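You operate a simulated robot arm through the tools that you are given. There is no shell and no other tool. Be economical: measure what you need, move in short steps, check, and stop when the job is done.

Carry out the task below with a simulated robot arm. There is one attempt and no reset: what you move stays moved.

JOB
Put the orange nozzle on the steel bench top away on the plywood bench top. Fetch the M3 gauge block from the steel bench top and set it on the plywood bench top. Take the slot block and leave it on the drilled plate. Close the brown bench drawer. Stack the carton marked "valve" from the brown bench top on top of the carton labelled "springs". Put two of the black housings from the top of the crate lid on the red bench top. Put the M5 tub from the yellow bench top on the black bench top and the M4 tub on the grey bench top. Any order will do. Set down upright: slot block, tub.

The check looks at the end state, three seconds after you hand in, the way a careful person would. Anything else that was tipped, shoved, dropped, spilled or broken makes it a failure. A push-on lid holds only when it is set on centred and level and pressed home; a screw cap is set on level and turned clockwise until tight.

ROBOT AND FRAMES
A 6-joint arm with a two-finger gripper on a trunk, on a base that drives. Base frame: it is fixed to the floor where the robot stands at the start and does not move with it; the origin is under the middle of the robot, x ahead of it, y to its left, z up. Readings come in m, degrees, newtons and seconds.
With the tool pointing down near the work surface it reaches from about 0.14 to 0.7 m from the robot's upright axis, wherever it stands. Its first joint turns from -166.0 to 166.0 degrees. Places, roughly: black bench top [4.4, 1.2, 0.7]; black housing [-0.75, 0.5, 0.5]; black housing (5x4x3 cm) [-1, 0.9, 0.4]; brown bench drawer [-0.8, -1, 0.6]; carton [-1.25, 0, 0.75]; drilled plate (15x10x1 cm) [0.2, -4.5, 1.2]; gauge block [0.75, 0, 0.75]; grey bench top [2, 2.2, 0.7]; orange nozzle (3x2x6 cm) [0.7, -0.2, 0.8]; plywood bench top [4.3, -1, 0.7]; red bench top [-1.1, -1.9, 0.7]; slot block [0.25, -0.5, 0.75]; tub [0.5, 2.25, 0.75]. Payload 2.45 kg.
The tool frame sits at the grasp point between the pads (the TCP): z along the fingers, y along the line on which they close. The tips reach 0.02 m beyond it. Largest opening 0.14 m; the body of the gripper starts 0.168 m behind the TCP.
Orientation is that of the tool frame in the base frame, as [roll, pitch, yaw] about the fixed x, y, z axes, in that order (R = Rz(yaw) Ry(pitch) Rx(roll)). With the fingers straight down and closing along the base's y, the tool's x points along the base's -x, its y along +y and its z along -z.

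CONTROLS
- The arm moves only by the tool jog_arm. Its argument "deltas" is a list that holds one entry, the list of rows, each a list of 6 numbers: the shift along the base's x, y, z in units of 500 mm (1.0 is 500 mm), then the turn, a rotation vector about the base's x, y, z in units of 90 degrees (1.0 is 90 degrees). In form: [[[dx, dy, dz, ax, ay, az], ...]]. A call has 1 to 20 rows; each row is the pose to reach, as a shift and turn from the pose commanded when the call began. "fingers" is the finger opening in m, from 0 to 0.14, set as the call begins (left out, the last holds). A call with a number of a shift or a turn outside -1 to 1 is refused whole. A row lasts 0.2 s, in which the tool goes at most 0.05 m and 8.6 degrees; a call with a longer step from one row to the next is refused whole, and so is a gripper value outside its range. A pose out of reach is approached as far as the arm can. The call stops where the force on the tool passes 40 N (or 10 N more than at its start, if that is more) or the arm is blocked; 0.2 s more then pass. The fingers move at their own pace (about 0.045 m/s each) and stop on an object; they squeeze with about 44 N. The grip force told is the motor's: it shows also when the fingers shut on nothing. Time passes only in rows, and 0.2 s behind the last, so rows that repeat a pose let the fingers close. The reply holds the time, the measured pose of the TCP, the force on the tool along the base axes, the opening and the grip force, in the units named above and with some noise, with the torque about the TCP (base axes, N m) and any sound that the robot's microphone picked up.
- Cameras (640 x 400 px; columns grow to the right, rows downward): "scene" is now at [0.0415, 0.0922, 1.831]; the picture's right is [-0.86, -0.52, 0.00], its down [-0.48, 0.80, -0.36] and it looks along [0.19, -0.31, -0.93] (base axes); focal length 214 px, centre (320, 200). "wrist" rides on the gripper at [0.078, 0.011, -0.209] in the tool frame; the picture's right is [-0.14, 0.99, 0.00], its down [-0.92, -0.13, -0.37] and it looks along [-0.37, -0.05, 0.93] (tool axes); focal length 280 px, centre (320, 200).
- get_image(camera): a new picture of that camera. No time passes.
- slide_trunk(by): slides the trunk up (or, below 0, down) by that many m; the arm and the scene camera ride with it, the base frame stays. It gives what a move gives, with no picture.
- steer(legs): drives the robot by 1 to 6 legs, each [ahead, left, turn to the left] in m, m and degrees, along the robot's own axes; the way and the turn of a leg run together, so that a leg with both is an arc; at most 1.5 m and 180 degrees a leg. The arm and the cameras ride along, it lands a little off, and it stops where it bumps. It gives what a move gives.
- turn_head(pan, tilt): turns the head with the scene camera to pan (to the left, within 143 degrees either way) and tilt (down, from -29 to 69), counted from straight ahead of the robot. It gives what a move gives.
- locate(camera, pixels): for up to 12 pixels [column, row] of the newest picture of that camera ("zoom" is the newest enlarged one), the place [x, y, z] in the base frame of the surface seen there, good to about 0.002 m, but the place of the scene camera against the robot may be out by one fixed shift of up to 0.012 m in any direction. No time passes.
- zoom(camera, box): a new picture of the part [left, top, right, bottom] of that camera's present view, enlarged. No time passes.
- job_done(): hands the job in; it is judged then, once.

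Keep the steps short. Do not move on a guess: measure, check each grasp and each placing, and mend mistakes. In all there are 329 turns and 204 pictures (those below and enlarged ones count). Leave the gripper open and the arm clear of the work at the hand-in unless told otherwise, and finish with a single line.

The tools are called by a JSON object that holds its "op" and its "data". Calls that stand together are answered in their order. jog_arm: Moves the arm, as the interface text tells. Its arguments: {"type":"object","properties":{"deltas":{"type":"array"},"fingers":{"type":"number"}},"required":["deltas"]} The other tools are called the same way: slide_trunk (by) slides the trunk up or down; steer (legs) drives the base; turn_head (pan, tilt) turns the head that bears the scene camera; get_image (camera) takes a picture; locate (camera, pixels) gives the place of the surface under pixels of a picture; zoom (camera, box) takes an enlarged picture of a part of a camera's view; job_done () hands the job in.

At the start:

```text
clock: 0.0
ee_pos: [-0.4438, -0.2376, 1.0718]
orientation: [180.0, 0.0, -179.9]
contact_force: [0.3, 0.6, -0.2]
torque: [-0.03, 0.0, 0.0]
width: 0.1399
gripper_force: 0.0
trunk travel left (down, up): [-0.1, 0.13]
robot x, y, heading: [0.0009, 0.0025, -0.0]
head pan, tilt: [-58.8, 68.8]
```

scene: 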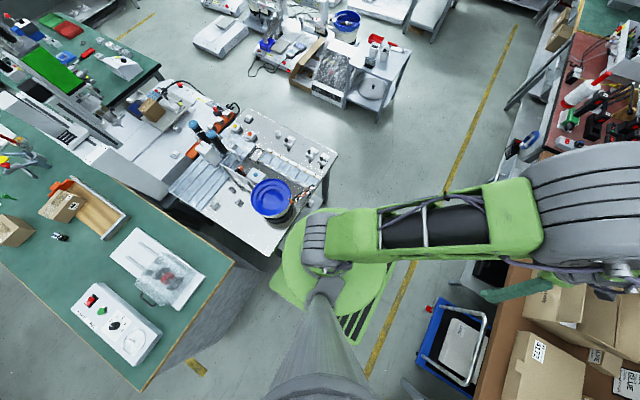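
wrist: 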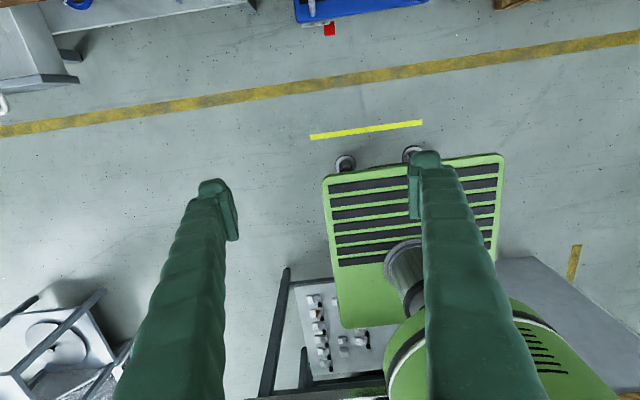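

I start by looking around: first ahead at the steel bench.

{"op": "turn_head", "data": {"pan": 0, "tilt": 50}}

{"op": "get_image", "data": {"camera": "scene"}}

{"op": "turn_head", "data": {"pan": -60, "tilt": 40}}

{"op": "get_image", "data": {"camera": "scene"}}

{"op": "turn_head", "data": {"pan": -130, "tilt": 40}}

{"op": "get_image", "data": {"camera": "scene"}}

{"op": "turn_head", "data": {"pan": 140, "tilt": 40}}

{"op": "get_image", "data": {"camera": "scene"}}

{"op": "turn_head", "data": {"pan": 70, "tilt": 35}}

{"op": "get_image", "data": {"camera": "scene"}}

```text
clock: 1.3
ee_pos: [-0.4442, -0.2379, 1.0718]
orientation: [-180.0, 0.0, -180.0]
contact_force: [0.0, -0.2, -0.7]
torque: [-0.01, 0.01, -0.05]
width: 0.14
gripper_force: 0.1
trunk travel left (down, up): [-0.1, 0.13]
robot x, y, heading: [-0.0, -0.0021, -0.1]
head pan, tilt: [0.0, 50.0]
```

```text
201 pictures are left
```

scene: 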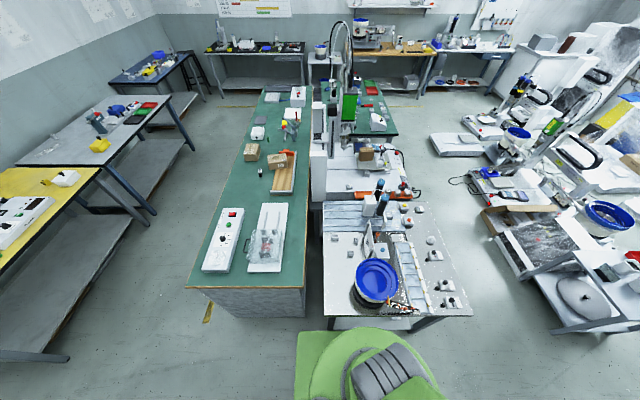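

```text
clock: 2.6
ee_pos: [-0.4437, -0.2376, 1.071]
orientation: [179.9, 0.0, 179.9]
contact_force: [0.8, 1.1, 0.0]
torque: [0.01, -0.02, 0.01]
width: 0.14
gripper_force: 0.0
trunk travel left (down, up): [-0.1, 0.13]
robot x, y, heading: [-0.0031, 0.0024, 0.1]
head pan, tilt: [-60.0, 40.0]
```

```text
200 pictures are left
```

scene: 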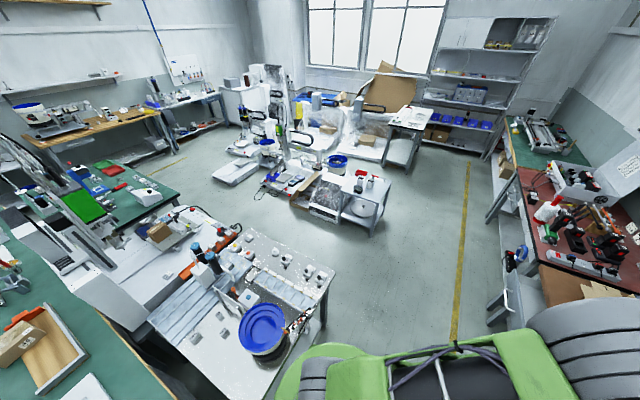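

```text
clock: 4.0
ee_pos: [-0.444, -0.2392, 1.0712]
orientation: [180.0, 0.0, -179.9]
contact_force: [0.8, 0.7, 0.2]
torque: [0.0, -0.01, 0.01]
width: 0.14
gripper_force: 0.1
trunk travel left (down, up): [-0.1, 0.13]
robot x, y, heading: [-0.0, 0.0001, -0.2]
head pan, tilt: [-130.0, 40.0]
```

```text
199 pictures are left
```

scene: 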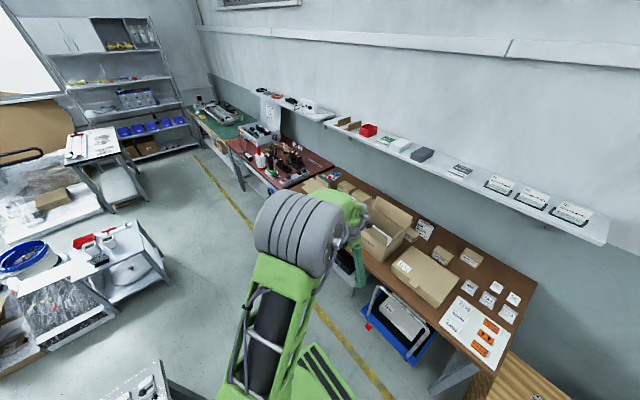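

```text
clock: 7.7
ee_pos: [-0.4447, -0.2378, 1.072]
orientation: [180.0, 0.0, 180.0]
contact_force: [-0.6, -1.1, 0.4]
torque: [-0.02, -0.01, 0.03]
width: 0.1398
gripper_force: 0.0
trunk travel left (down, up): [-0.1, 0.13]
robot x, y, heading: [0.0012, 0.0002, -0.0]
head pan, tilt: [140.0, 40.0]
```

```text
198 pictures are left
```

scene: 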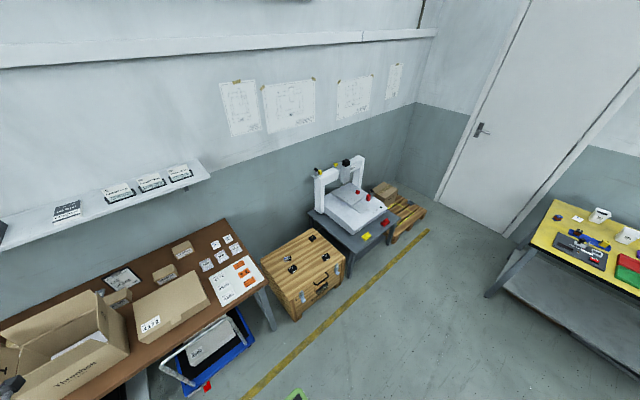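

```text
clock: 9.1
ee_pos: [-0.4445, -0.2385, 1.072]
orientation: [-180.0, 0.1, -180.0]
contact_force: [0.4, 0.2, -0.1]
torque: [0.0, 0.0, -0.03]
width: 0.14
gripper_force: 0.0
trunk travel left (down, up): [-0.1, 0.13]
robot x, y, heading: [-0.0002, -0.001, -0.0]
head pan, tilt: [70.0, 35.0]
```

```text
197 pictures are left
```

scene: 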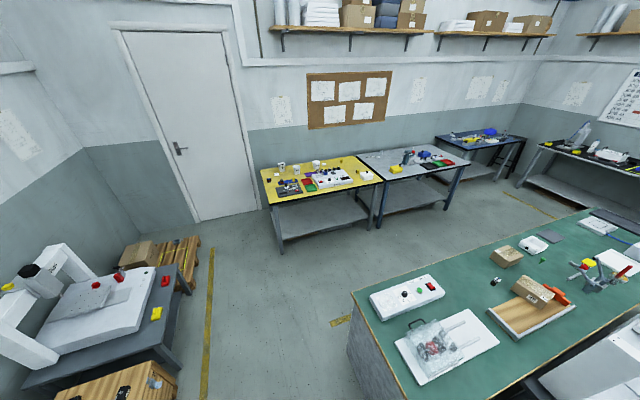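

The steel bench (with the blue bowl) is ahead. I look at it closely.

{"op": "turn_head", "data": {"pan": -20, "tilt": 55}}

{"op": "get_image", "data": {"camera": "scene"}}

{"op": "zoom", "data": {"camera": "scene", "box": [200, 80, 440, 230]}}

```text
clock: 10.8
ee_pos: [-0.444, -0.2387, 1.0715]
orientation: [-180.0, 0.0, 180.0]
contact_force: [0.1, -0.4, 0.0]
torque: [-0.04, 0.05, 0.0]
width: 0.1399
gripper_force: 0.0
trunk travel left (down, up): [-0.1, 0.13]
robot x, y, heading: [0.0005, -0.0032, -0.1]
head pan, tilt: [-20.0, 55.0]
```

```text
196 pictures are left
```

scene: 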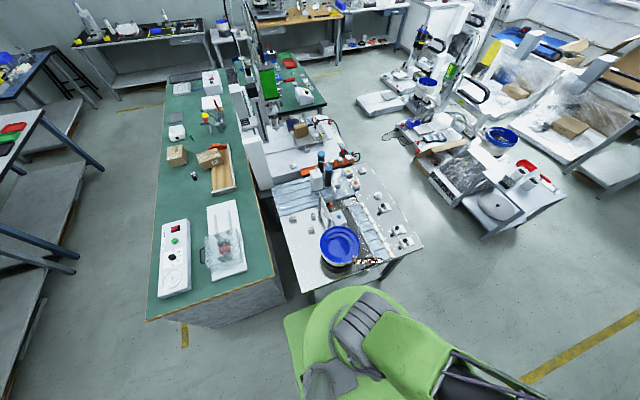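

```text
2.67 times, centred on (320, 155) of scene
```

zoom: 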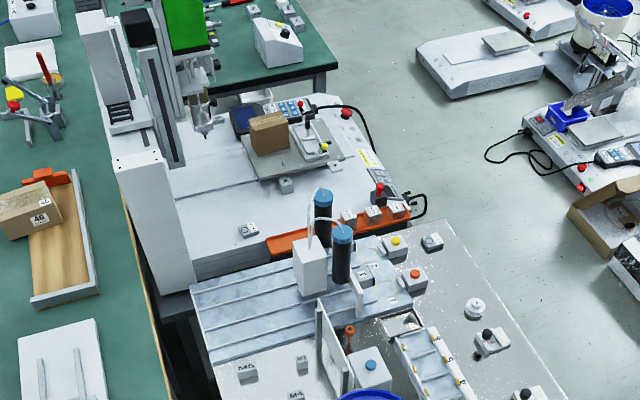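

I zoom further on the steel bench around the M-labelled blocks.

{"op": "zoom", "data": {"camera": "scene", "box": [270, 160, 350, 210]}}

{"op": "locate", "data": {"camera": "scene", "pixels": [[282, 222], [308, 222], [330, 203], [300, 255], [340, 270], [400, 250], [400, 190], [270, 180], [290, 216], [370, 262]]}}

{"op": "zoom", "data": {"camera": "scene", "box": [270, 200, 430, 300]}}

```text
8.00 times, centred on (310, 185) of scene
```

zoom: 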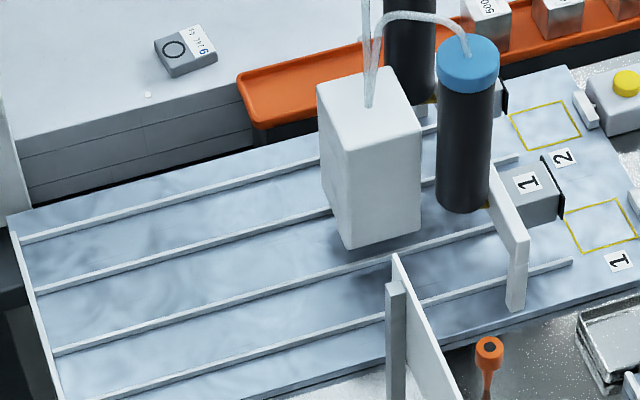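

```text
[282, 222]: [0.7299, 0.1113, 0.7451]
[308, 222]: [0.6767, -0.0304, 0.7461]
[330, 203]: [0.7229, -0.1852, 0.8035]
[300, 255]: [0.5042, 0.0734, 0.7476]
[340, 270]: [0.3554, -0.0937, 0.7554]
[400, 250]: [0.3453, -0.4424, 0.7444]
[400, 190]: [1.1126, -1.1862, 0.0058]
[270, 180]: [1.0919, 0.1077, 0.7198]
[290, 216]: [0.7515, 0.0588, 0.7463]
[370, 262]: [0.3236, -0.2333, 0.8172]
```

```text
4.00 times, centred on (350, 250) of scene
```

zoom: 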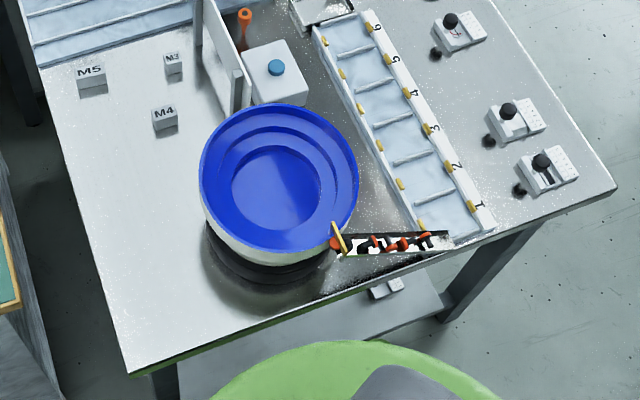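

{"op": "locate", "data": {"camera": "zoom", "pixels": [[172, 58], [172, 72], [90, 75], [243, 14], [243, 40], [460, 30], [515, 120], [545, 165], [268, 75], [210, 30], [60, 170], [240, 130]]}}

{"op": "turn_head", "data": {"pan": -50, "tilt": 60}}

{"op": "get_image", "data": {"camera": "scene"}}

{"op": "turn_head", "data": {"pan": -95, "tilt": 20}}

{"op": "get_image", "data": {"camera": "scene"}}

{"op": "turn_head", "data": {"pan": 10, "tilt": 20}}

{"op": "get_image", "data": {"camera": "scene"}}

```text
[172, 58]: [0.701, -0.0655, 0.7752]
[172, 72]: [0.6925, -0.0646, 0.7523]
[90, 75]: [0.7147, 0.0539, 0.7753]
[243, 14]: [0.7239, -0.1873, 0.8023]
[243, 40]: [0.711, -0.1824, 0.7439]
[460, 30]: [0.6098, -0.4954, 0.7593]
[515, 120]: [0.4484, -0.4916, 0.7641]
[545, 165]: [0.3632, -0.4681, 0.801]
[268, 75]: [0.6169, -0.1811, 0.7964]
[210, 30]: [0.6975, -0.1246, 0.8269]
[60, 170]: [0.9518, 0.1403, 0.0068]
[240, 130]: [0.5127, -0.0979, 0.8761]
```

```text
clock: 11.7
ee_pos: [-0.4445, -0.238, 1.0725]
orientation: [-179.9, -0.1, -180.0]
contact_force: [0.6, -0.3, 0.7]
torque: [0.02, 0.0, -0.02]
width: 0.1402
gripper_force: 0.1
trunk travel left (down, up): [-0.1, 0.13]
robot x, y, heading: [-0.002, -0.0042, 0.1]
head pan, tilt: [-50.0, 60.0]
```

```text
192 pictures are left
```

scene: 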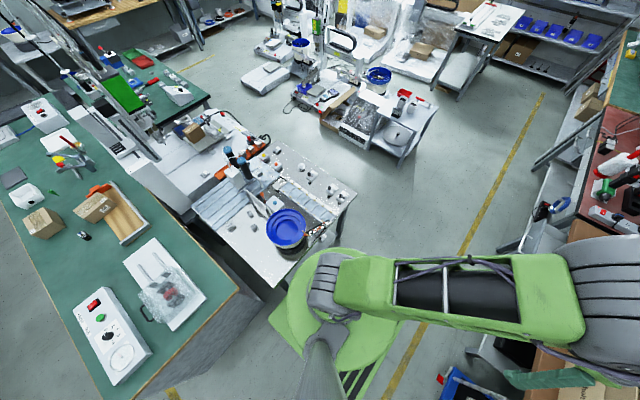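

```text
clock: 12.9
ee_pos: [-0.443, -0.2396, 1.072]
orientation: [-179.9, 0.1, 180.0]
contact_force: [0.5, 0.5, -0.2]
torque: [-0.02, -0.01, 0.01]
width: 0.1399
gripper_force: 0.0
trunk travel left (down, up): [-0.1, 0.13]
robot x, y, heading: [-0.0007, 0.0007, -0.1]
head pan, tilt: [-95.0, 20.0]
```

```text
191 pictures are left
```

scene: 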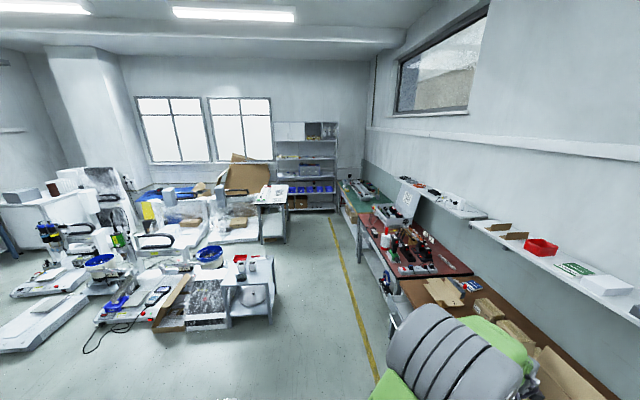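

```text
clock: 14.7
ee_pos: [-0.4445, -0.2384, 1.0716]
orientation: [-180.0, 0.0, -180.0]
contact_force: [0.4, -0.1, 0.0]
torque: [-0.01, -0.02, 0.0]
width: 0.1399
gripper_force: 0.1
trunk travel left (down, up): [-0.1, 0.13]
robot x, y, heading: [-0.0003, 0.0003, 0.2]
head pan, tilt: [10.0, 20.0]
```

```text
190 pictures are left
```

scene: 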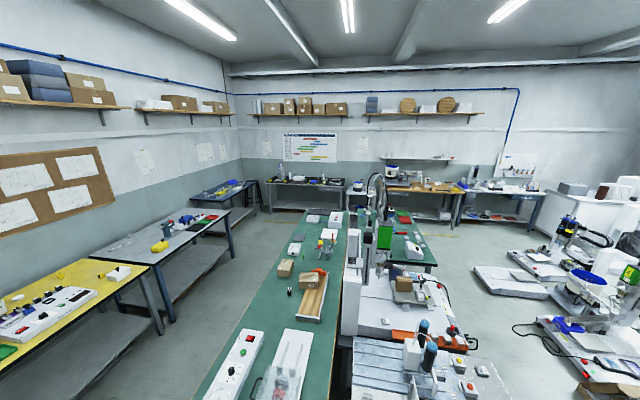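

{"op": "turn_head", "data": {"pan": -30, "tilt": 62}}

{"op": "get_image", "data": {"camera": "scene"}}

{"op": "zoom", "data": {"camera": "scene", "box": [300, 140, 396, 200]}}

```text
clock: 15.8
ee_pos: [-0.4445, -0.2392, 1.0708]
orientation: [-179.9, 0.1, -180.0]
contact_force: [-0.1, 0.2, 0.2]
torque: [-0.02, 0.03, 0.02]
width: 0.14
gripper_force: 0.1
trunk travel left (down, up): [-0.1, 0.13]
robot x, y, heading: [-0.0006, 0.0009, -0.0]
head pan, tilt: [-30.0, 62.0]
```

```text
189 pictures are left
```

scene: 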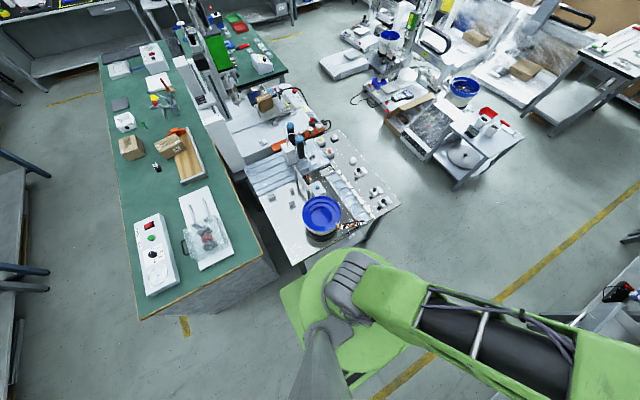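

```text
6.67 times, centred on (348, 170) of scene
```

zoom: 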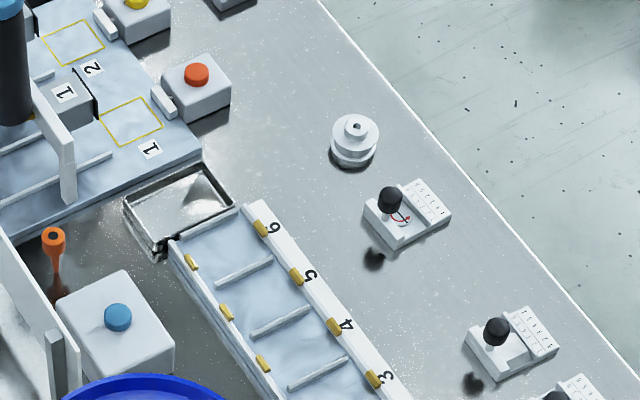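

{"op": "zoom", "data": {"camera": "scene", "box": [350, 165, 398, 215]}}

{"op": "zoom", "data": {"camera": "scene", "box": [300, 215, 380, 265]}}

{"op": "zoom", "data": {"camera": "scene", "box": [270, 170, 334, 210]}}

```text
8.00 times, centred on (374, 190) of scene
```

zoom: 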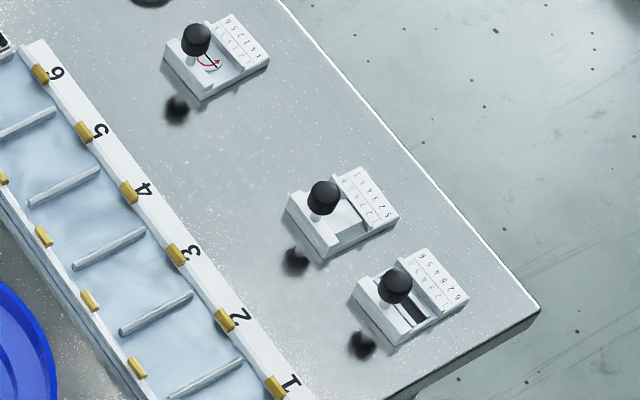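

```text
8.00 times, centred on (340, 240) of scene
```

zoom: 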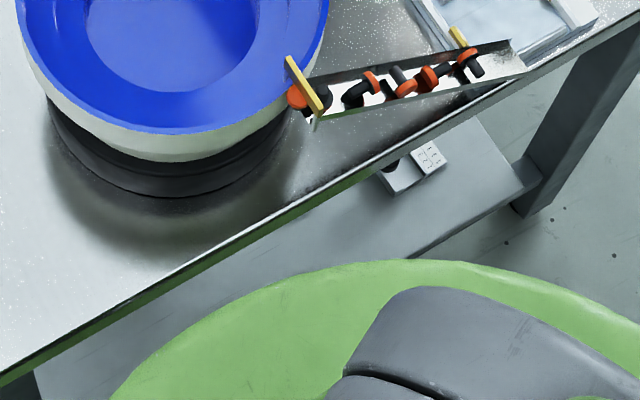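

```text
10.00 times, centred on (302, 190) of scene
```

zoom: 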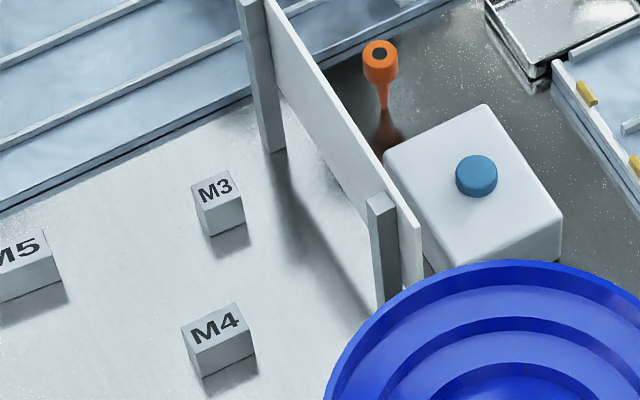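

I take measurement views: left aisle and right aisle edges, for driving.

{"op": "locate", "data": {"camera": "scene", "pixels": [[282, 290], [330, 252], [400, 300], [345, 375], [138, 318], [275, 255], [100, 60], [398, 208], [340, 130], [300, 265], [250, 205], [365, 175]]}}

{"op": "turn_head", "data": {"pan": 20, "tilt": 30}}

{"op": "get_image", "data": {"camera": "scene"}}

```text
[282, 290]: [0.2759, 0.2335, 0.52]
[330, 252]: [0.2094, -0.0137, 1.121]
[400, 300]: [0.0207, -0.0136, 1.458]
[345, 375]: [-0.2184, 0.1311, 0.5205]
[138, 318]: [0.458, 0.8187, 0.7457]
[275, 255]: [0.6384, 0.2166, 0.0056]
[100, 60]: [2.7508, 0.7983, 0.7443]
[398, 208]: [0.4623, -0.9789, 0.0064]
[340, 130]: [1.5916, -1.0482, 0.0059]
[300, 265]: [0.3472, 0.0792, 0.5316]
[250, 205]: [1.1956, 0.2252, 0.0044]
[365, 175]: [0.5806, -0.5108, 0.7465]
```

```text
clock: 16.9
ee_pos: [-0.4447, -0.2385, 1.0703]
orientation: [180.0, 0.0, 180.0]
contact_force: [-0.2, -0.3, -0.4]
torque: [0.0, 0.01, -0.02]
width: 0.1399
gripper_force: 0.1
trunk travel left (down, up): [-0.1, 0.13]
robot x, y, heading: [-0.0021, -0.0011, -0.2]
head pan, tilt: [20.0, 30.0]
```

```text
184 pictures are left
```

scene: 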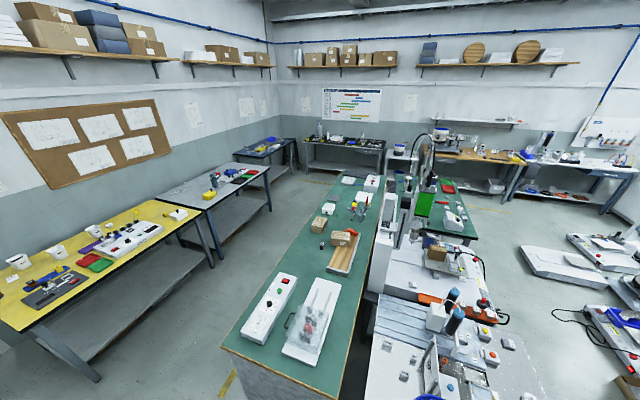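

{"op": "locate", "data": {"camera": "scene", "pixels": [[100, 378], [212, 262], [272, 207], [22, 330], [200, 225], [240, 200], [372, 172], [325, 172], [300, 172], [385, 175], [222, 345], [232, 375]]}}

{"op": "turn_head", "data": {"pan": -10, "tilt": 20}}

{"op": "get_image", "data": {"camera": "scene"}}

{"op": "turn_head", "data": {"pan": -80, "tilt": 35}}

{"op": "get_image", "data": {"camera": "scene"}}

```text
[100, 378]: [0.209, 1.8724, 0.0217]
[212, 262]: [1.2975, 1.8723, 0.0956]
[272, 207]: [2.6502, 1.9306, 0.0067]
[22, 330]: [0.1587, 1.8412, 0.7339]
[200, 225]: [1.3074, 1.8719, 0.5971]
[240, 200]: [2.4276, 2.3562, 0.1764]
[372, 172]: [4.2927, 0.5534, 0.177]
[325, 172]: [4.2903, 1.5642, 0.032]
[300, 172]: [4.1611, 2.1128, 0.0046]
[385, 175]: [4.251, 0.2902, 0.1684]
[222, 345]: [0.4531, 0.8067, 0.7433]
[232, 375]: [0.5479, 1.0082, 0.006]
```

```text
clock: 17.9
ee_pos: [-0.4442, -0.2381, 1.0726]
orientation: [179.9, 0.1, -180.0]
contact_force: [0.3, 0.2, -0.3]
torque: [0.04, 0.0, 0.03]
width: 0.1399
gripper_force: 0.0
trunk travel left (down, up): [-0.1, 0.13]
robot x, y, heading: [0.0008, -0.0041, 0.1]
head pan, tilt: [-10.0, 20.0]
```

```text
183 pictures are left
```

scene: 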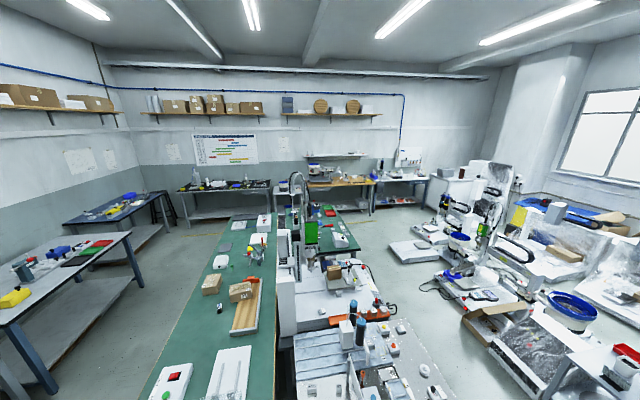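

```text
clock: 19.3
ee_pos: [-0.4445, -0.2386, 1.0722]
orientation: [180.0, 0.0, -180.0]
contact_force: [-0.2, -0.3, -0.3]
torque: [0.0, -0.02, 0.01]
width: 0.14
gripper_force: 0.0
trunk travel left (down, up): [-0.1, 0.13]
robot x, y, heading: [0.0, 0.0022, 0.1]
head pan, tilt: [-80.0, 35.0]
```

```text
182 pictures are left
```

scene: 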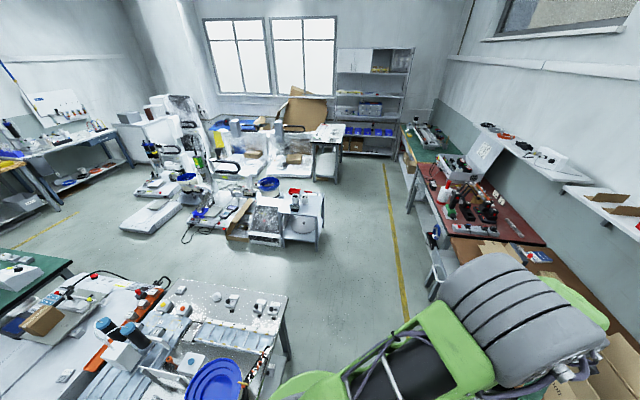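

{"op": "locate", "data": {"camera": "scene", "pixels": [[280, 245], [322, 240], [318, 180], [335, 155], [405, 158], [225, 232], [122, 233], [190, 195], [410, 210], [432, 290], [376, 95], [395, 170]]}}

{"op": "zoom", "data": {"camera": "scene", "box": [320, 40, 448, 160]}}

{"op": "zoom", "data": {"camera": "scene", "box": [380, 120, 560, 300]}}

```text
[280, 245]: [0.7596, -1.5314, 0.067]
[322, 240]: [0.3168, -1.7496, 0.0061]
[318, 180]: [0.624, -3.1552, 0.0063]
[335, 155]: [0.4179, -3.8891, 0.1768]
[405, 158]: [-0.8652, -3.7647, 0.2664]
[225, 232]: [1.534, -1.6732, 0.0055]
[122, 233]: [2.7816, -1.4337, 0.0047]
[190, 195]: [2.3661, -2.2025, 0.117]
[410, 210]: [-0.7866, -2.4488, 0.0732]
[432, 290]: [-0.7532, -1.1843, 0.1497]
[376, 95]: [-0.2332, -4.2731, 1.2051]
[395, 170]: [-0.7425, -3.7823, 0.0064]
```

```text
3.33 times, centred on (384, 100) of scene
```

zoom: 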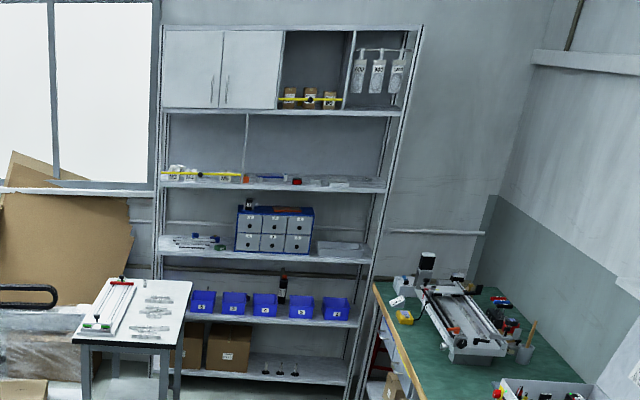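

```text
2.22 times, centred on (470, 210) of scene
```

zoom: 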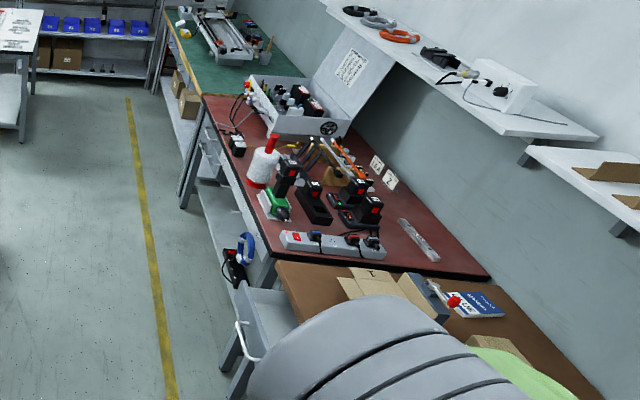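

Now the brown bench area with cartons and drawer.

{"op": "turn_head", "data": {"pan": -143, "tilt": 55}}

{"op": "get_image", "data": {"camera": "scene"}}

{"op": "turn_head", "data": {"pan": 143, "tilt": 55}}

{"op": "get_image", "data": {"camera": "scene"}}

{"op": "zoom", "data": {"camera": "scene", "box": [0, 80, 320, 280]}}

```text
clock: 20.6
ee_pos: [-0.4437, -0.2379, 1.0709]
orientation: [180.0, 0.1, 180.0]
contact_force: [0.0, 0.0, -0.1]
torque: [0.01, 0.05, 0.03]
width: 0.14
gripper_force: 0.0
trunk travel left (down, up): [-0.1, 0.13]
robot x, y, heading: [0.0039, 0.0018, 0.2]
head pan, tilt: [-143.0, 55.0]
```

```text
179 pictures are left
```

scene: 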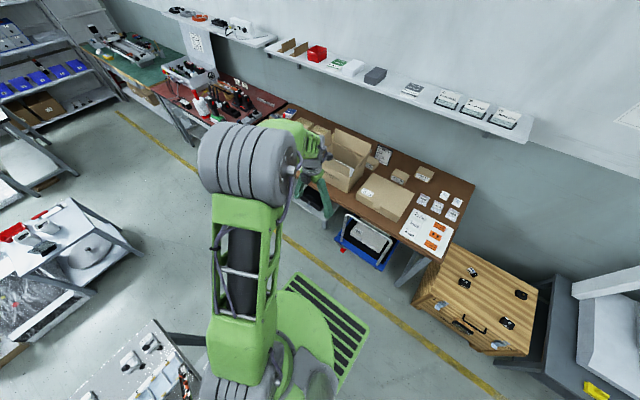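

```text
clock: 24.6
ee_pos: [-0.4441, -0.2369, 1.0725]
orientation: [180.0, -0.1, 179.9]
contact_force: [-0.3, 0.0, 0.7]
torque: [0.02, 0.04, 0.0]
width: 0.1396
gripper_force: 0.1
trunk travel left (down, up): [-0.1, 0.13]
robot x, y, heading: [-0.004, -0.0002, -0.0]
head pan, tilt: [143.0, 55.0]
```

```text
178 pictures are left
```

scene: 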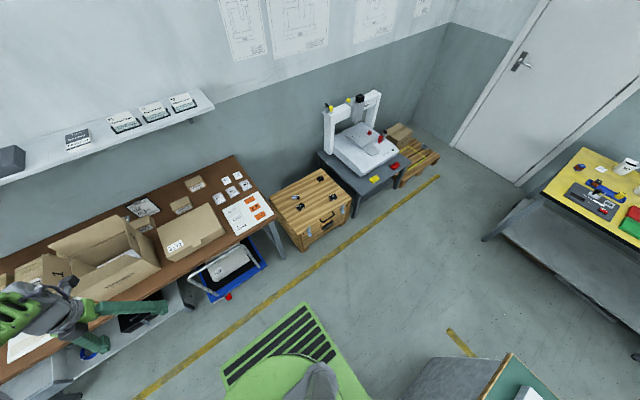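

```text
2.00 times, centred on (160, 180) of scene
```

zoom: 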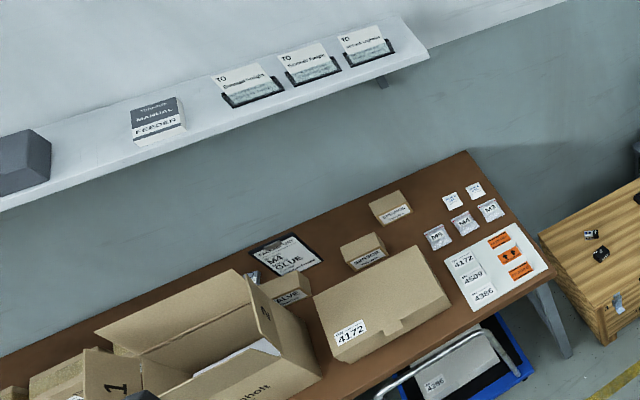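

{"op": "zoom", "data": {"camera": "scene", "box": [110, 160, 240, 250]}}

{"op": "zoom", "data": {"camera": "scene", "box": [260, 160, 360, 260]}}

```text
4.44 times, centred on (175, 205) of scene
```

zoom: 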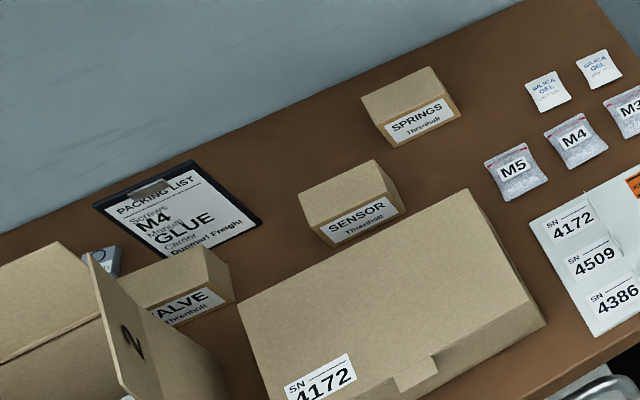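

```text
4.00 times, centred on (310, 210) of scene
```

zoom: 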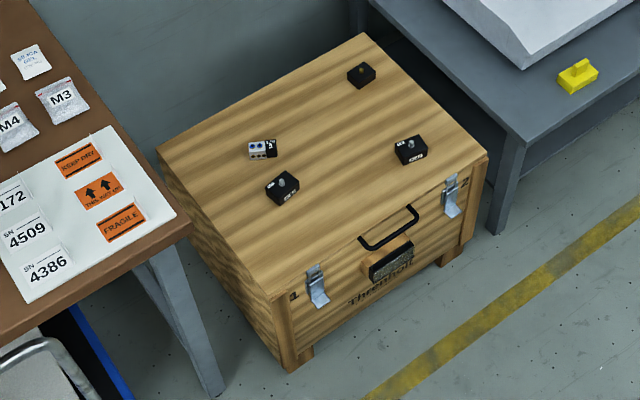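

{"op": "locate", "data": {"camera": "scene", "pixels": [[139, 222], [128, 226], [150, 217], [195, 182], [189, 186], [146, 231], [196, 190]]}}

{"op": "locate", "data": {"camera": "zoom", "pixels": [[355, 74], [410, 155], [282, 195], [262, 148], [165, 155], [365, 35], [487, 158], [285, 280], [180, 210], [60, 100]]}}

{"op": "zoom", "data": {"camera": "scene", "box": [285, 165, 345, 225]}}

```text
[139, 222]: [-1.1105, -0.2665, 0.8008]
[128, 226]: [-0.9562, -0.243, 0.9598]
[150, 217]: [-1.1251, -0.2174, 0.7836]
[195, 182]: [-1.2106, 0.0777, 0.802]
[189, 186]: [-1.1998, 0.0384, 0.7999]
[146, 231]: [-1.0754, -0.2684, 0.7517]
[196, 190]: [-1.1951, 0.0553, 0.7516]
```

```text
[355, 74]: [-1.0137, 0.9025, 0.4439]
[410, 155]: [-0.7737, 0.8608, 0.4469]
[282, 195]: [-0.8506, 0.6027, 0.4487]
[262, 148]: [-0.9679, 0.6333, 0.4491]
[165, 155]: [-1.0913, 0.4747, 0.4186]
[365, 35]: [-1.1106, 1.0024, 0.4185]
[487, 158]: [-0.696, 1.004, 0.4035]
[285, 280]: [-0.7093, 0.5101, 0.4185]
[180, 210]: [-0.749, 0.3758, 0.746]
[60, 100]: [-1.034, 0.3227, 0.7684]
```

```text
6.67 times, centred on (315, 195) of scene
```

zoom: 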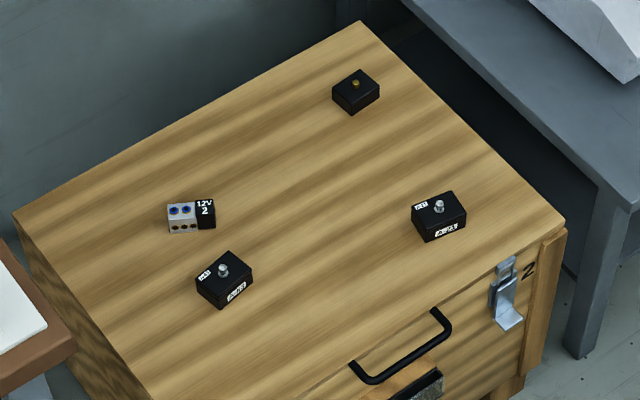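

Next: strafe right along the aisle to face the drawer area on the brown bench.

{"op": "steer", "data": {"legs": [[0.0, -0.9, 0]]}}

{"op": "turn_head", "data": {"pan": 143, "tilt": 50}}

{"op": "get_image", "data": {"camera": "scene"}}

{"op": "get_image", "data": {"camera": "wrist"}}

```text
clock: 32.7
ee_pos: [-0.4609, -1.1088, 1.0711]
orientation: [-179.9, 0.0, 178.6]
contact_force: [0.1, 0.0, -0.3]
torque: [0.04, -0.02, 0.03]
width: 0.14
gripper_force: 0.1
trunk travel left (down, up): [-0.1, 0.13]
robot x, y, heading: [-0.0098, -0.8798, -1.4]
head pan, tilt: [143.0, 55.0]
```

```text
clock: 33.3
ee_pos: [-0.4624, -1.1087, 1.0703]
orientation: [-180.0, 0.0, 178.6]
contact_force: [-0.2, -0.7, -1.0]
torque: [-0.03, 0.02, -0.03]
width: 0.1401
gripper_force: 0.0
trunk travel left (down, up): [-0.1, 0.13]
robot x, y, heading: [-0.0108, -0.8801, -1.3]
head pan, tilt: [143.0, 50.0]
```

```text
173 pictures are left
```

scene: 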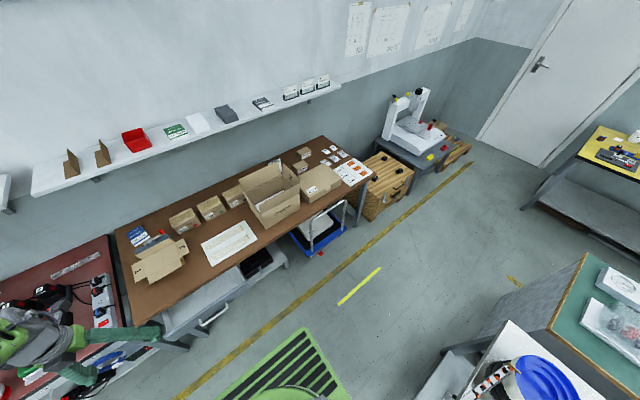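

```text
172 pictures are left
```

wrist: 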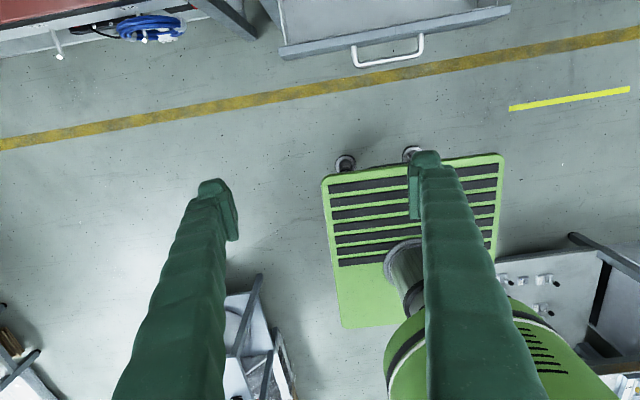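

{"op": "locate", "data": {"camera": "wrist", "pixels": [[300, 46], [500, 12], [395, 35], [388, 62], [355, 65], [422, 52], [400, 20], [320, 60], [450, 26]]}}

{"op": "zoom", "data": {"camera": "scene", "box": [130, 250, 290, 350]}}

```text
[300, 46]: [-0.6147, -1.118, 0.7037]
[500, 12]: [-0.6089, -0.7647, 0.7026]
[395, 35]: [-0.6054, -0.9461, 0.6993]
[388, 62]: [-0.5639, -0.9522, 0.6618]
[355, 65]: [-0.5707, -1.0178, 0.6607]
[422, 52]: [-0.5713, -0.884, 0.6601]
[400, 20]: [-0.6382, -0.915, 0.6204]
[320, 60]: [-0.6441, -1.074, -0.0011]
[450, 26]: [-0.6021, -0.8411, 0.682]
```

```text
4.00 times, centred on (210, 300) of scene
```

zoom: 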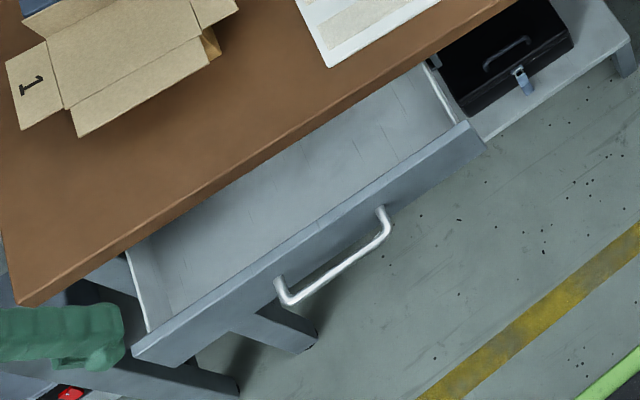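

The drawer's front is at x≈-0.605 with handle bar at x≈-0.565, y≈-0.95, z≈0.66. I close the fingers and lower in front of it.

{"op": "jog_arm", "data": {"deltas": [[[-0.004, 0.032, -0.082, 0, 0, 0], [-0.008, 0.064, -0.164, 0, 0, 0], [-0.012, 0.096, -0.246, 0, 0, 0], [-0.016, 0.128, -0.328, 0, 0, 0], [-0.02, 0.16, -0.41, 0, 0, 0], [-0.024, 0.192, -0.492, 0, 0, 0], [-0.028, 0.224, -0.574, 0, 0, 0], [-0.032, 0.256, -0.656, 0, 0, 0], [-0.036, 0.288, -0.738, 0, 0, 0], [-0.04, 0.32, -0.82, 0, 0, 0], [-0.04, 0.32, -0.82, 0, 0, 0]]], "fingers": 0}}

{"op": "get_image", "data": {"camera": "wrist"}}

```text
clock: 35.7
ee_pos: [-0.4594, -1.0177, 0.6635]
orientation: [179.8, -0.1, 178.5]
contact_force: [-0.3, 0.4, 0.9]
torque: [0.02, 0.03, 0.01]
width: 0.0001
gripper_force: 28.8
out of reach, approached as far as the arm can: row 6, 7, 8, 9, 10, 11
trunk travel left (down, up): [-0.1, 0.13]
robot x, y, heading: [-0.0097, -0.8832, -1.4]
head pan, tilt: [143.0, 50.0]
```

```text
170 pictures are left
```

wrist: 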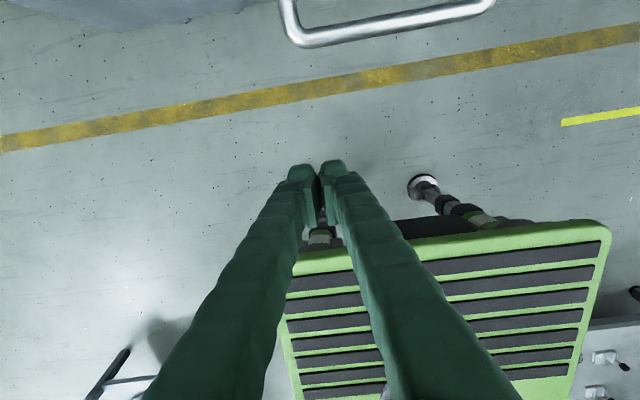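

The base joint limit is behind the robot; I turn the base 16° to the right to make room.

{"op": "steer", "data": {"legs": [[0, 0, -16]]}}

```text
clock: 37.1
ee_pos: [-0.4795, -0.8903, 0.6648]
orientation: [179.8, 0.0, 162.8]
contact_force: [-0.8, -0.3, 0.4]
torque: [-0.01, 0.02, -0.01]
width: 0.0001
gripper_force: 29.5
trunk travel left (down, up): [-0.1, 0.13]
robot x, y, heading: [-0.0076, -0.8831, -17.0]
head pan, tilt: [143.0, 50.0]
```

{"op": "jog_arm", "data": {"deltas": [[[0, -0.06, 0, 0, 0, 0], [0, -0.11, 0, 0, 0, 0], [-0.05, -0.11, 0, 0, 0, 0], [-0.1, -0.11, 0, 0, 0, 0], [-0.15, -0.11, 0, 0, 0, 0], [-0.19, -0.11, 0, 0, 0, 0], [-0.23, -0.11, 0, 0, 0, 0], [-0.27, -0.11, 0, 0, 0, 0]]]}}

{"op": "get_image", "data": {"camera": "wrist"}}

```text
clock: 38.9
ee_pos: [-0.6142, -0.946, 0.6654]
orientation: [179.7, -0.1, 162.9]
contact_force: [-0.3, 0.3, -0.1]
torque: [0.02, -0.02, -0.01]
width: 0.0
gripper_force: 28.9
trunk travel left (down, up): [-0.1, 0.13]
robot x, y, heading: [-0.0141, -0.8829, -17.0]
head pan, tilt: [143.0, 50.0]
```

```text
169 pictures are left
```

wrist: 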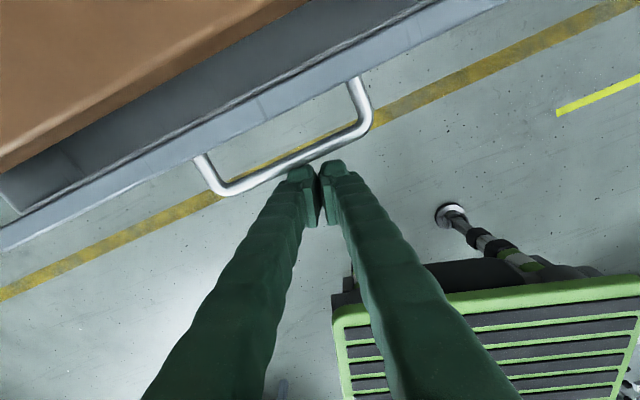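

The fingers are against the handle and pushing; I continue.

{"op": "jog_arm", "data": {"deltas": [[[-0.04, 0, 0, 0, 0, 0], [-0.08, 0, 0, 0, 0, 0], [-0.11, 0, 0, 0, 0, 0], [-0.14, 0, 0, 0, 0, 0], [-0.16, 0, 0, 0, 0, 0], [-0.18, 0, 0, 0, 0, 0]]]}}

{"op": "get_image", "data": {"camera": "wrist"}}

```text
clock: 40.3
ee_pos: [-0.6835, -0.9449, 0.6684]
orientation: [179.5, 0.6, 162.8]
contact_force: [27.9, -2.2, -9.5]
torque: [0.08, -0.52, 0.17]
width: 0.0
gripper_force: 29.2
out of reach, approached as far as the arm can: row 5, 6
trunk travel left (down, up): [-0.1, 0.13]
robot x, y, heading: [-0.0108, -0.8806, -17.2]
head pan, tilt: [143.0, 50.0]
```

```text
168 pictures are left
```

wrist: 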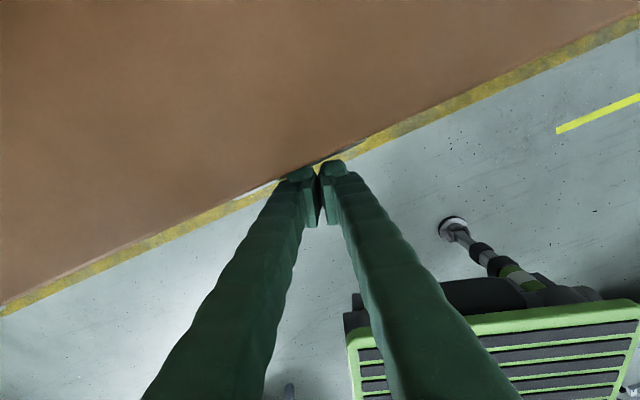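

It met resistance (28 N), likely shut. I back off and raise to check.

{"op": "jog_arm", "data": {"deltas": [[[0.08, 0, 0, 0, 0, 0], [0.16, 0, 0, 0, 0, 0], [0.22, 0, 0.05, 0, 0, 0], [0.28, 0, 0.13, 0, 0, 0], [0.3, 0, 0.22, 0, 0, 0], [0.3, 0, 0.31, 0, 0, 0], [0.3, 0, 0.4, 0, 0, 0], [0.3, 0, 0.49, 0, 0, 0], [0.3, 0, 0.58, 0, 0, 0], [0.3, 0, 0.67, 0, 0, 0], [0.3, 0, 0.76, 0, 0, 0]]]}}

{"op": "get_image", "data": {"camera": "wrist"}}

{"op": "turn_head", "data": {"pan": 143, "tilt": 50}}

{"op": "get_image", "data": {"camera": "scene"}}

```text
clock: 42.7
ee_pos: [-0.6989, -0.9481, 0.7057]
orientation: [179.8, 0.0, 162.8]
contact_force: [-0.3, 0.4, -0.5]
torque: [0.03, 0.02, 0.02]
width: 0.0002
gripper_force: 29.5
out of reach, approached as far as the arm can: row 1, 2, 3, 4, 5, 6, 7, 8, 9, 10, 11
trunk travel left (down, up): [-0.1, 0.13]
robot x, y, heading: [-0.0133, -0.8831, -17.0]
head pan, tilt: [143.0, 50.0]
```

```text
167 pictures are left
```

wrist: 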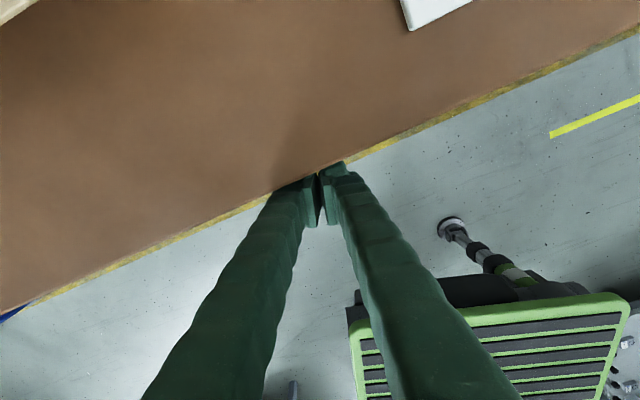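

```text
clock: 43.3
ee_pos: [-0.6983, -0.9478, 0.7057]
orientation: [179.7, 0.2, 162.8]
contact_force: [0.4, -0.1, 0.0]
torque: [0.0, -0.01, 0.0]
width: 0.0001
gripper_force: 29.6
trunk travel left (down, up): [-0.1, 0.13]
robot x, y, heading: [-0.0112, -0.8837, -17.1]
head pan, tilt: [143.0, 50.0]
```

```text
166 pictures are left
```

scene: 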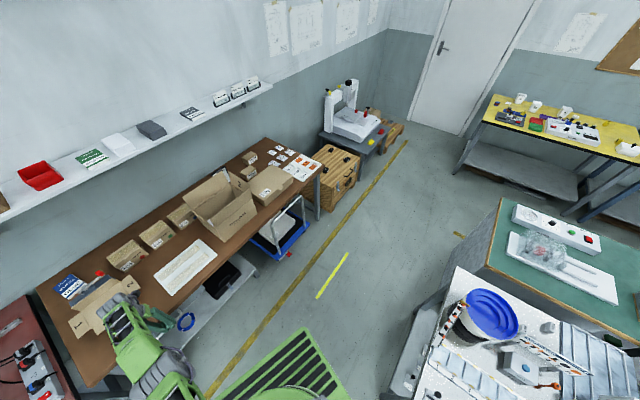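

{"op": "jog_arm", "data": {"deltas": [[[0.06, 0, 0, 0, 0, 0], [0.12, 0, 0, 0, 0, 0], [0.18, 0, 0, 0, 0, 0], [0.24, 0, 0.03, 0, 0, 0], [0.3, 0, 0.1, 0, 0, 0]]]}}

```text
clock: 43.6
ee_pos: [-0.7041, -0.9482, 0.7038]
orientation: [179.7, -0.5, 163.0]
contact_force: [6.4, 0.8, 3.5]
torque: [-0.07, 0.31, 0.14]
width: 0.0
gripper_force: 29.5
out of reach, approached as far as the arm can: row 1
trunk travel left (down, up): [-0.1, 0.13]
robot x, y, heading: [-0.0091, -0.8832, -17.1]
head pan, tilt: [143.0, 50.0]
stopped in row 1: the force on the tool passed its limit at 98 N (the readings are from after the stop); the commanded pose is now the measured one
```

{"op": "jog_arm", "data": {"deltas": [[[0.02, 0, 0, 0, 0, 0], [0.06, 0, 0, 0, 0, 0]]]}}

```text
clock: 44.2
ee_pos: [-0.6731, -0.9476, 0.7037]
orientation: [179.9, -0.5, 163.1]
contact_force: [0.3, 1.1, -0.2]
torque: [0.02, 0.02, 0.01]
width: 0.0
gripper_force: 29.6
trunk travel left (down, up): [-0.1, 0.13]
robot x, y, heading: [-0.0112, -0.8809, -17.2]
head pan, tilt: [143.0, 50.0]
```

Free again. Now pull back and lift.

{"op": "jog_arm", "data": {"deltas": [[[0.08, 0, 0, 0, 0, 0], [0.16, 0, 0.04, 0, 0, 0], [0.24, 0, 0.09, 0, 0, 0], [0.3, 0, 0.16, 0, 0, 0], [0.32, 0, 0.24, 0, 0, 0], [0.34, 0, 0.33, 0, 0, 0], [0.34, 0, 0.42, 0, 0, 0], [0.34, 0, 0.51, 0, 0, 0], [0.34, 0, 0.6, 0, 0, 0], [0.34, 0, 0.69, 0, 0, 0]]], "fingers": 0.1}}

{"op": "get_image", "data": {"camera": "wrist"}}

{"op": "zoom", "data": {"camera": "scene", "box": [60, 230, 300, 380]}}

```text
clock: 46.5
ee_pos: [-0.5035, -0.949, 1.0516]
orientation: [179.9, -0.6, 163.0]
contact_force: [0.6, 0.1, 0.6]
torque: [0.03, 0.04, 0.0]
width: 0.1
gripper_force: 0.0
trunk travel left (down, up): [-0.1, 0.13]
robot x, y, heading: [-0.01, -0.8823, -17.5]
head pan, tilt: [143.0, 50.0]
```

```text
165 pictures are left
```

wrist: 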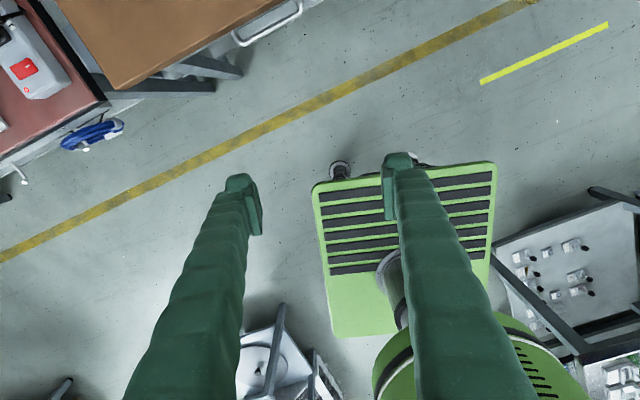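

```text
2.67 times, centred on (180, 305) of scene
```

zoom: 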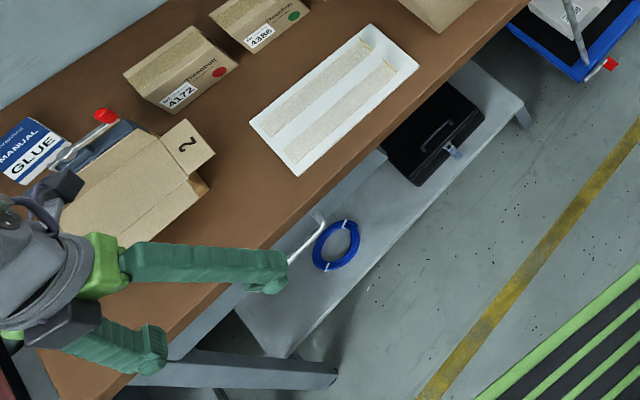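

{"op": "zoom", "data": {"camera": "wrist", "box": [140, 0, 332, 120]}}

{"op": "locate", "data": {"camera": "wrist", "pixels": [[240, 30], [270, 35], [298, 6], [235, 38], [225, 30], [210, 48], [285, 0], [270, 8]]}}

```text
3.33 times, centred on (236, 60) of wrist
```

zoom: 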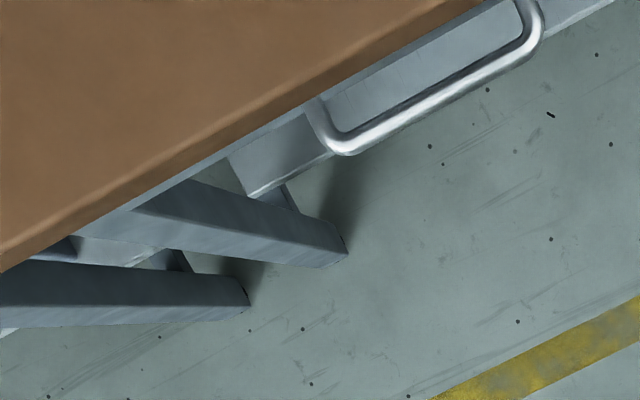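

```text
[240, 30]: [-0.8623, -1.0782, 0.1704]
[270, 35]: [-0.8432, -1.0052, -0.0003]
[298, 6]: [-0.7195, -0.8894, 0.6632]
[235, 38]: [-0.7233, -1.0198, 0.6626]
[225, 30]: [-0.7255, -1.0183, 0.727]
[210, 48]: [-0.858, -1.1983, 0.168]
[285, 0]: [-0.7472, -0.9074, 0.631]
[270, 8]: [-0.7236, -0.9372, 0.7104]
```

The drawer is shut (handle moved from x=-0.565 to -0.72, front behind the bench edge). Next the cartons; I measure the free room at the trolley beneath the bench and the objects.

{"op": "locate", "data": {"camera": "scene", "pixels": [[290, 254], [262, 240], [278, 255], [300, 197], [270, 208], [255, 275], [310, 225], [250, 160], [240, 175], [225, 240], [315, 180], [340, 205]]}}

{"op": "zoom", "data": {"camera": "scene", "box": [200, 130, 360, 280]}}

```text
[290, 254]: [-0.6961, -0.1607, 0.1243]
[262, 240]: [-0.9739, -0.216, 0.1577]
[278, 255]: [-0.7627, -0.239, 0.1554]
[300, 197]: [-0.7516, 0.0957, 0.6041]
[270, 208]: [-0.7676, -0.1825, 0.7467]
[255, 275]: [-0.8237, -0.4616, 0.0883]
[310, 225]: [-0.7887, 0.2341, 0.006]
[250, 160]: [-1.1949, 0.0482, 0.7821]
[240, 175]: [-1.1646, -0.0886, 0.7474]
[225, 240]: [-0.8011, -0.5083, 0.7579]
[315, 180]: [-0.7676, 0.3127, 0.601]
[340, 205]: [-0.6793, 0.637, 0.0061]
```

```text
2.67 times, centred on (280, 205) of scene
```

zoom: 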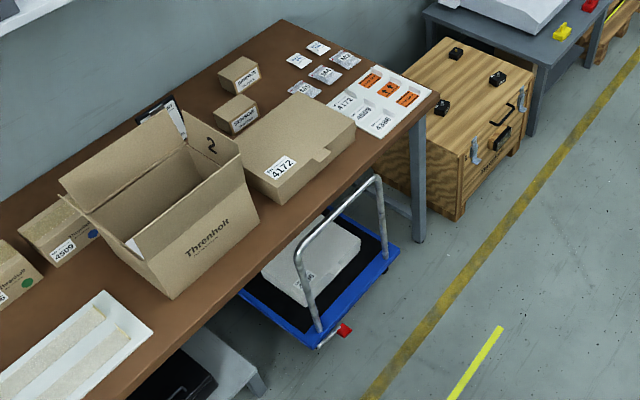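

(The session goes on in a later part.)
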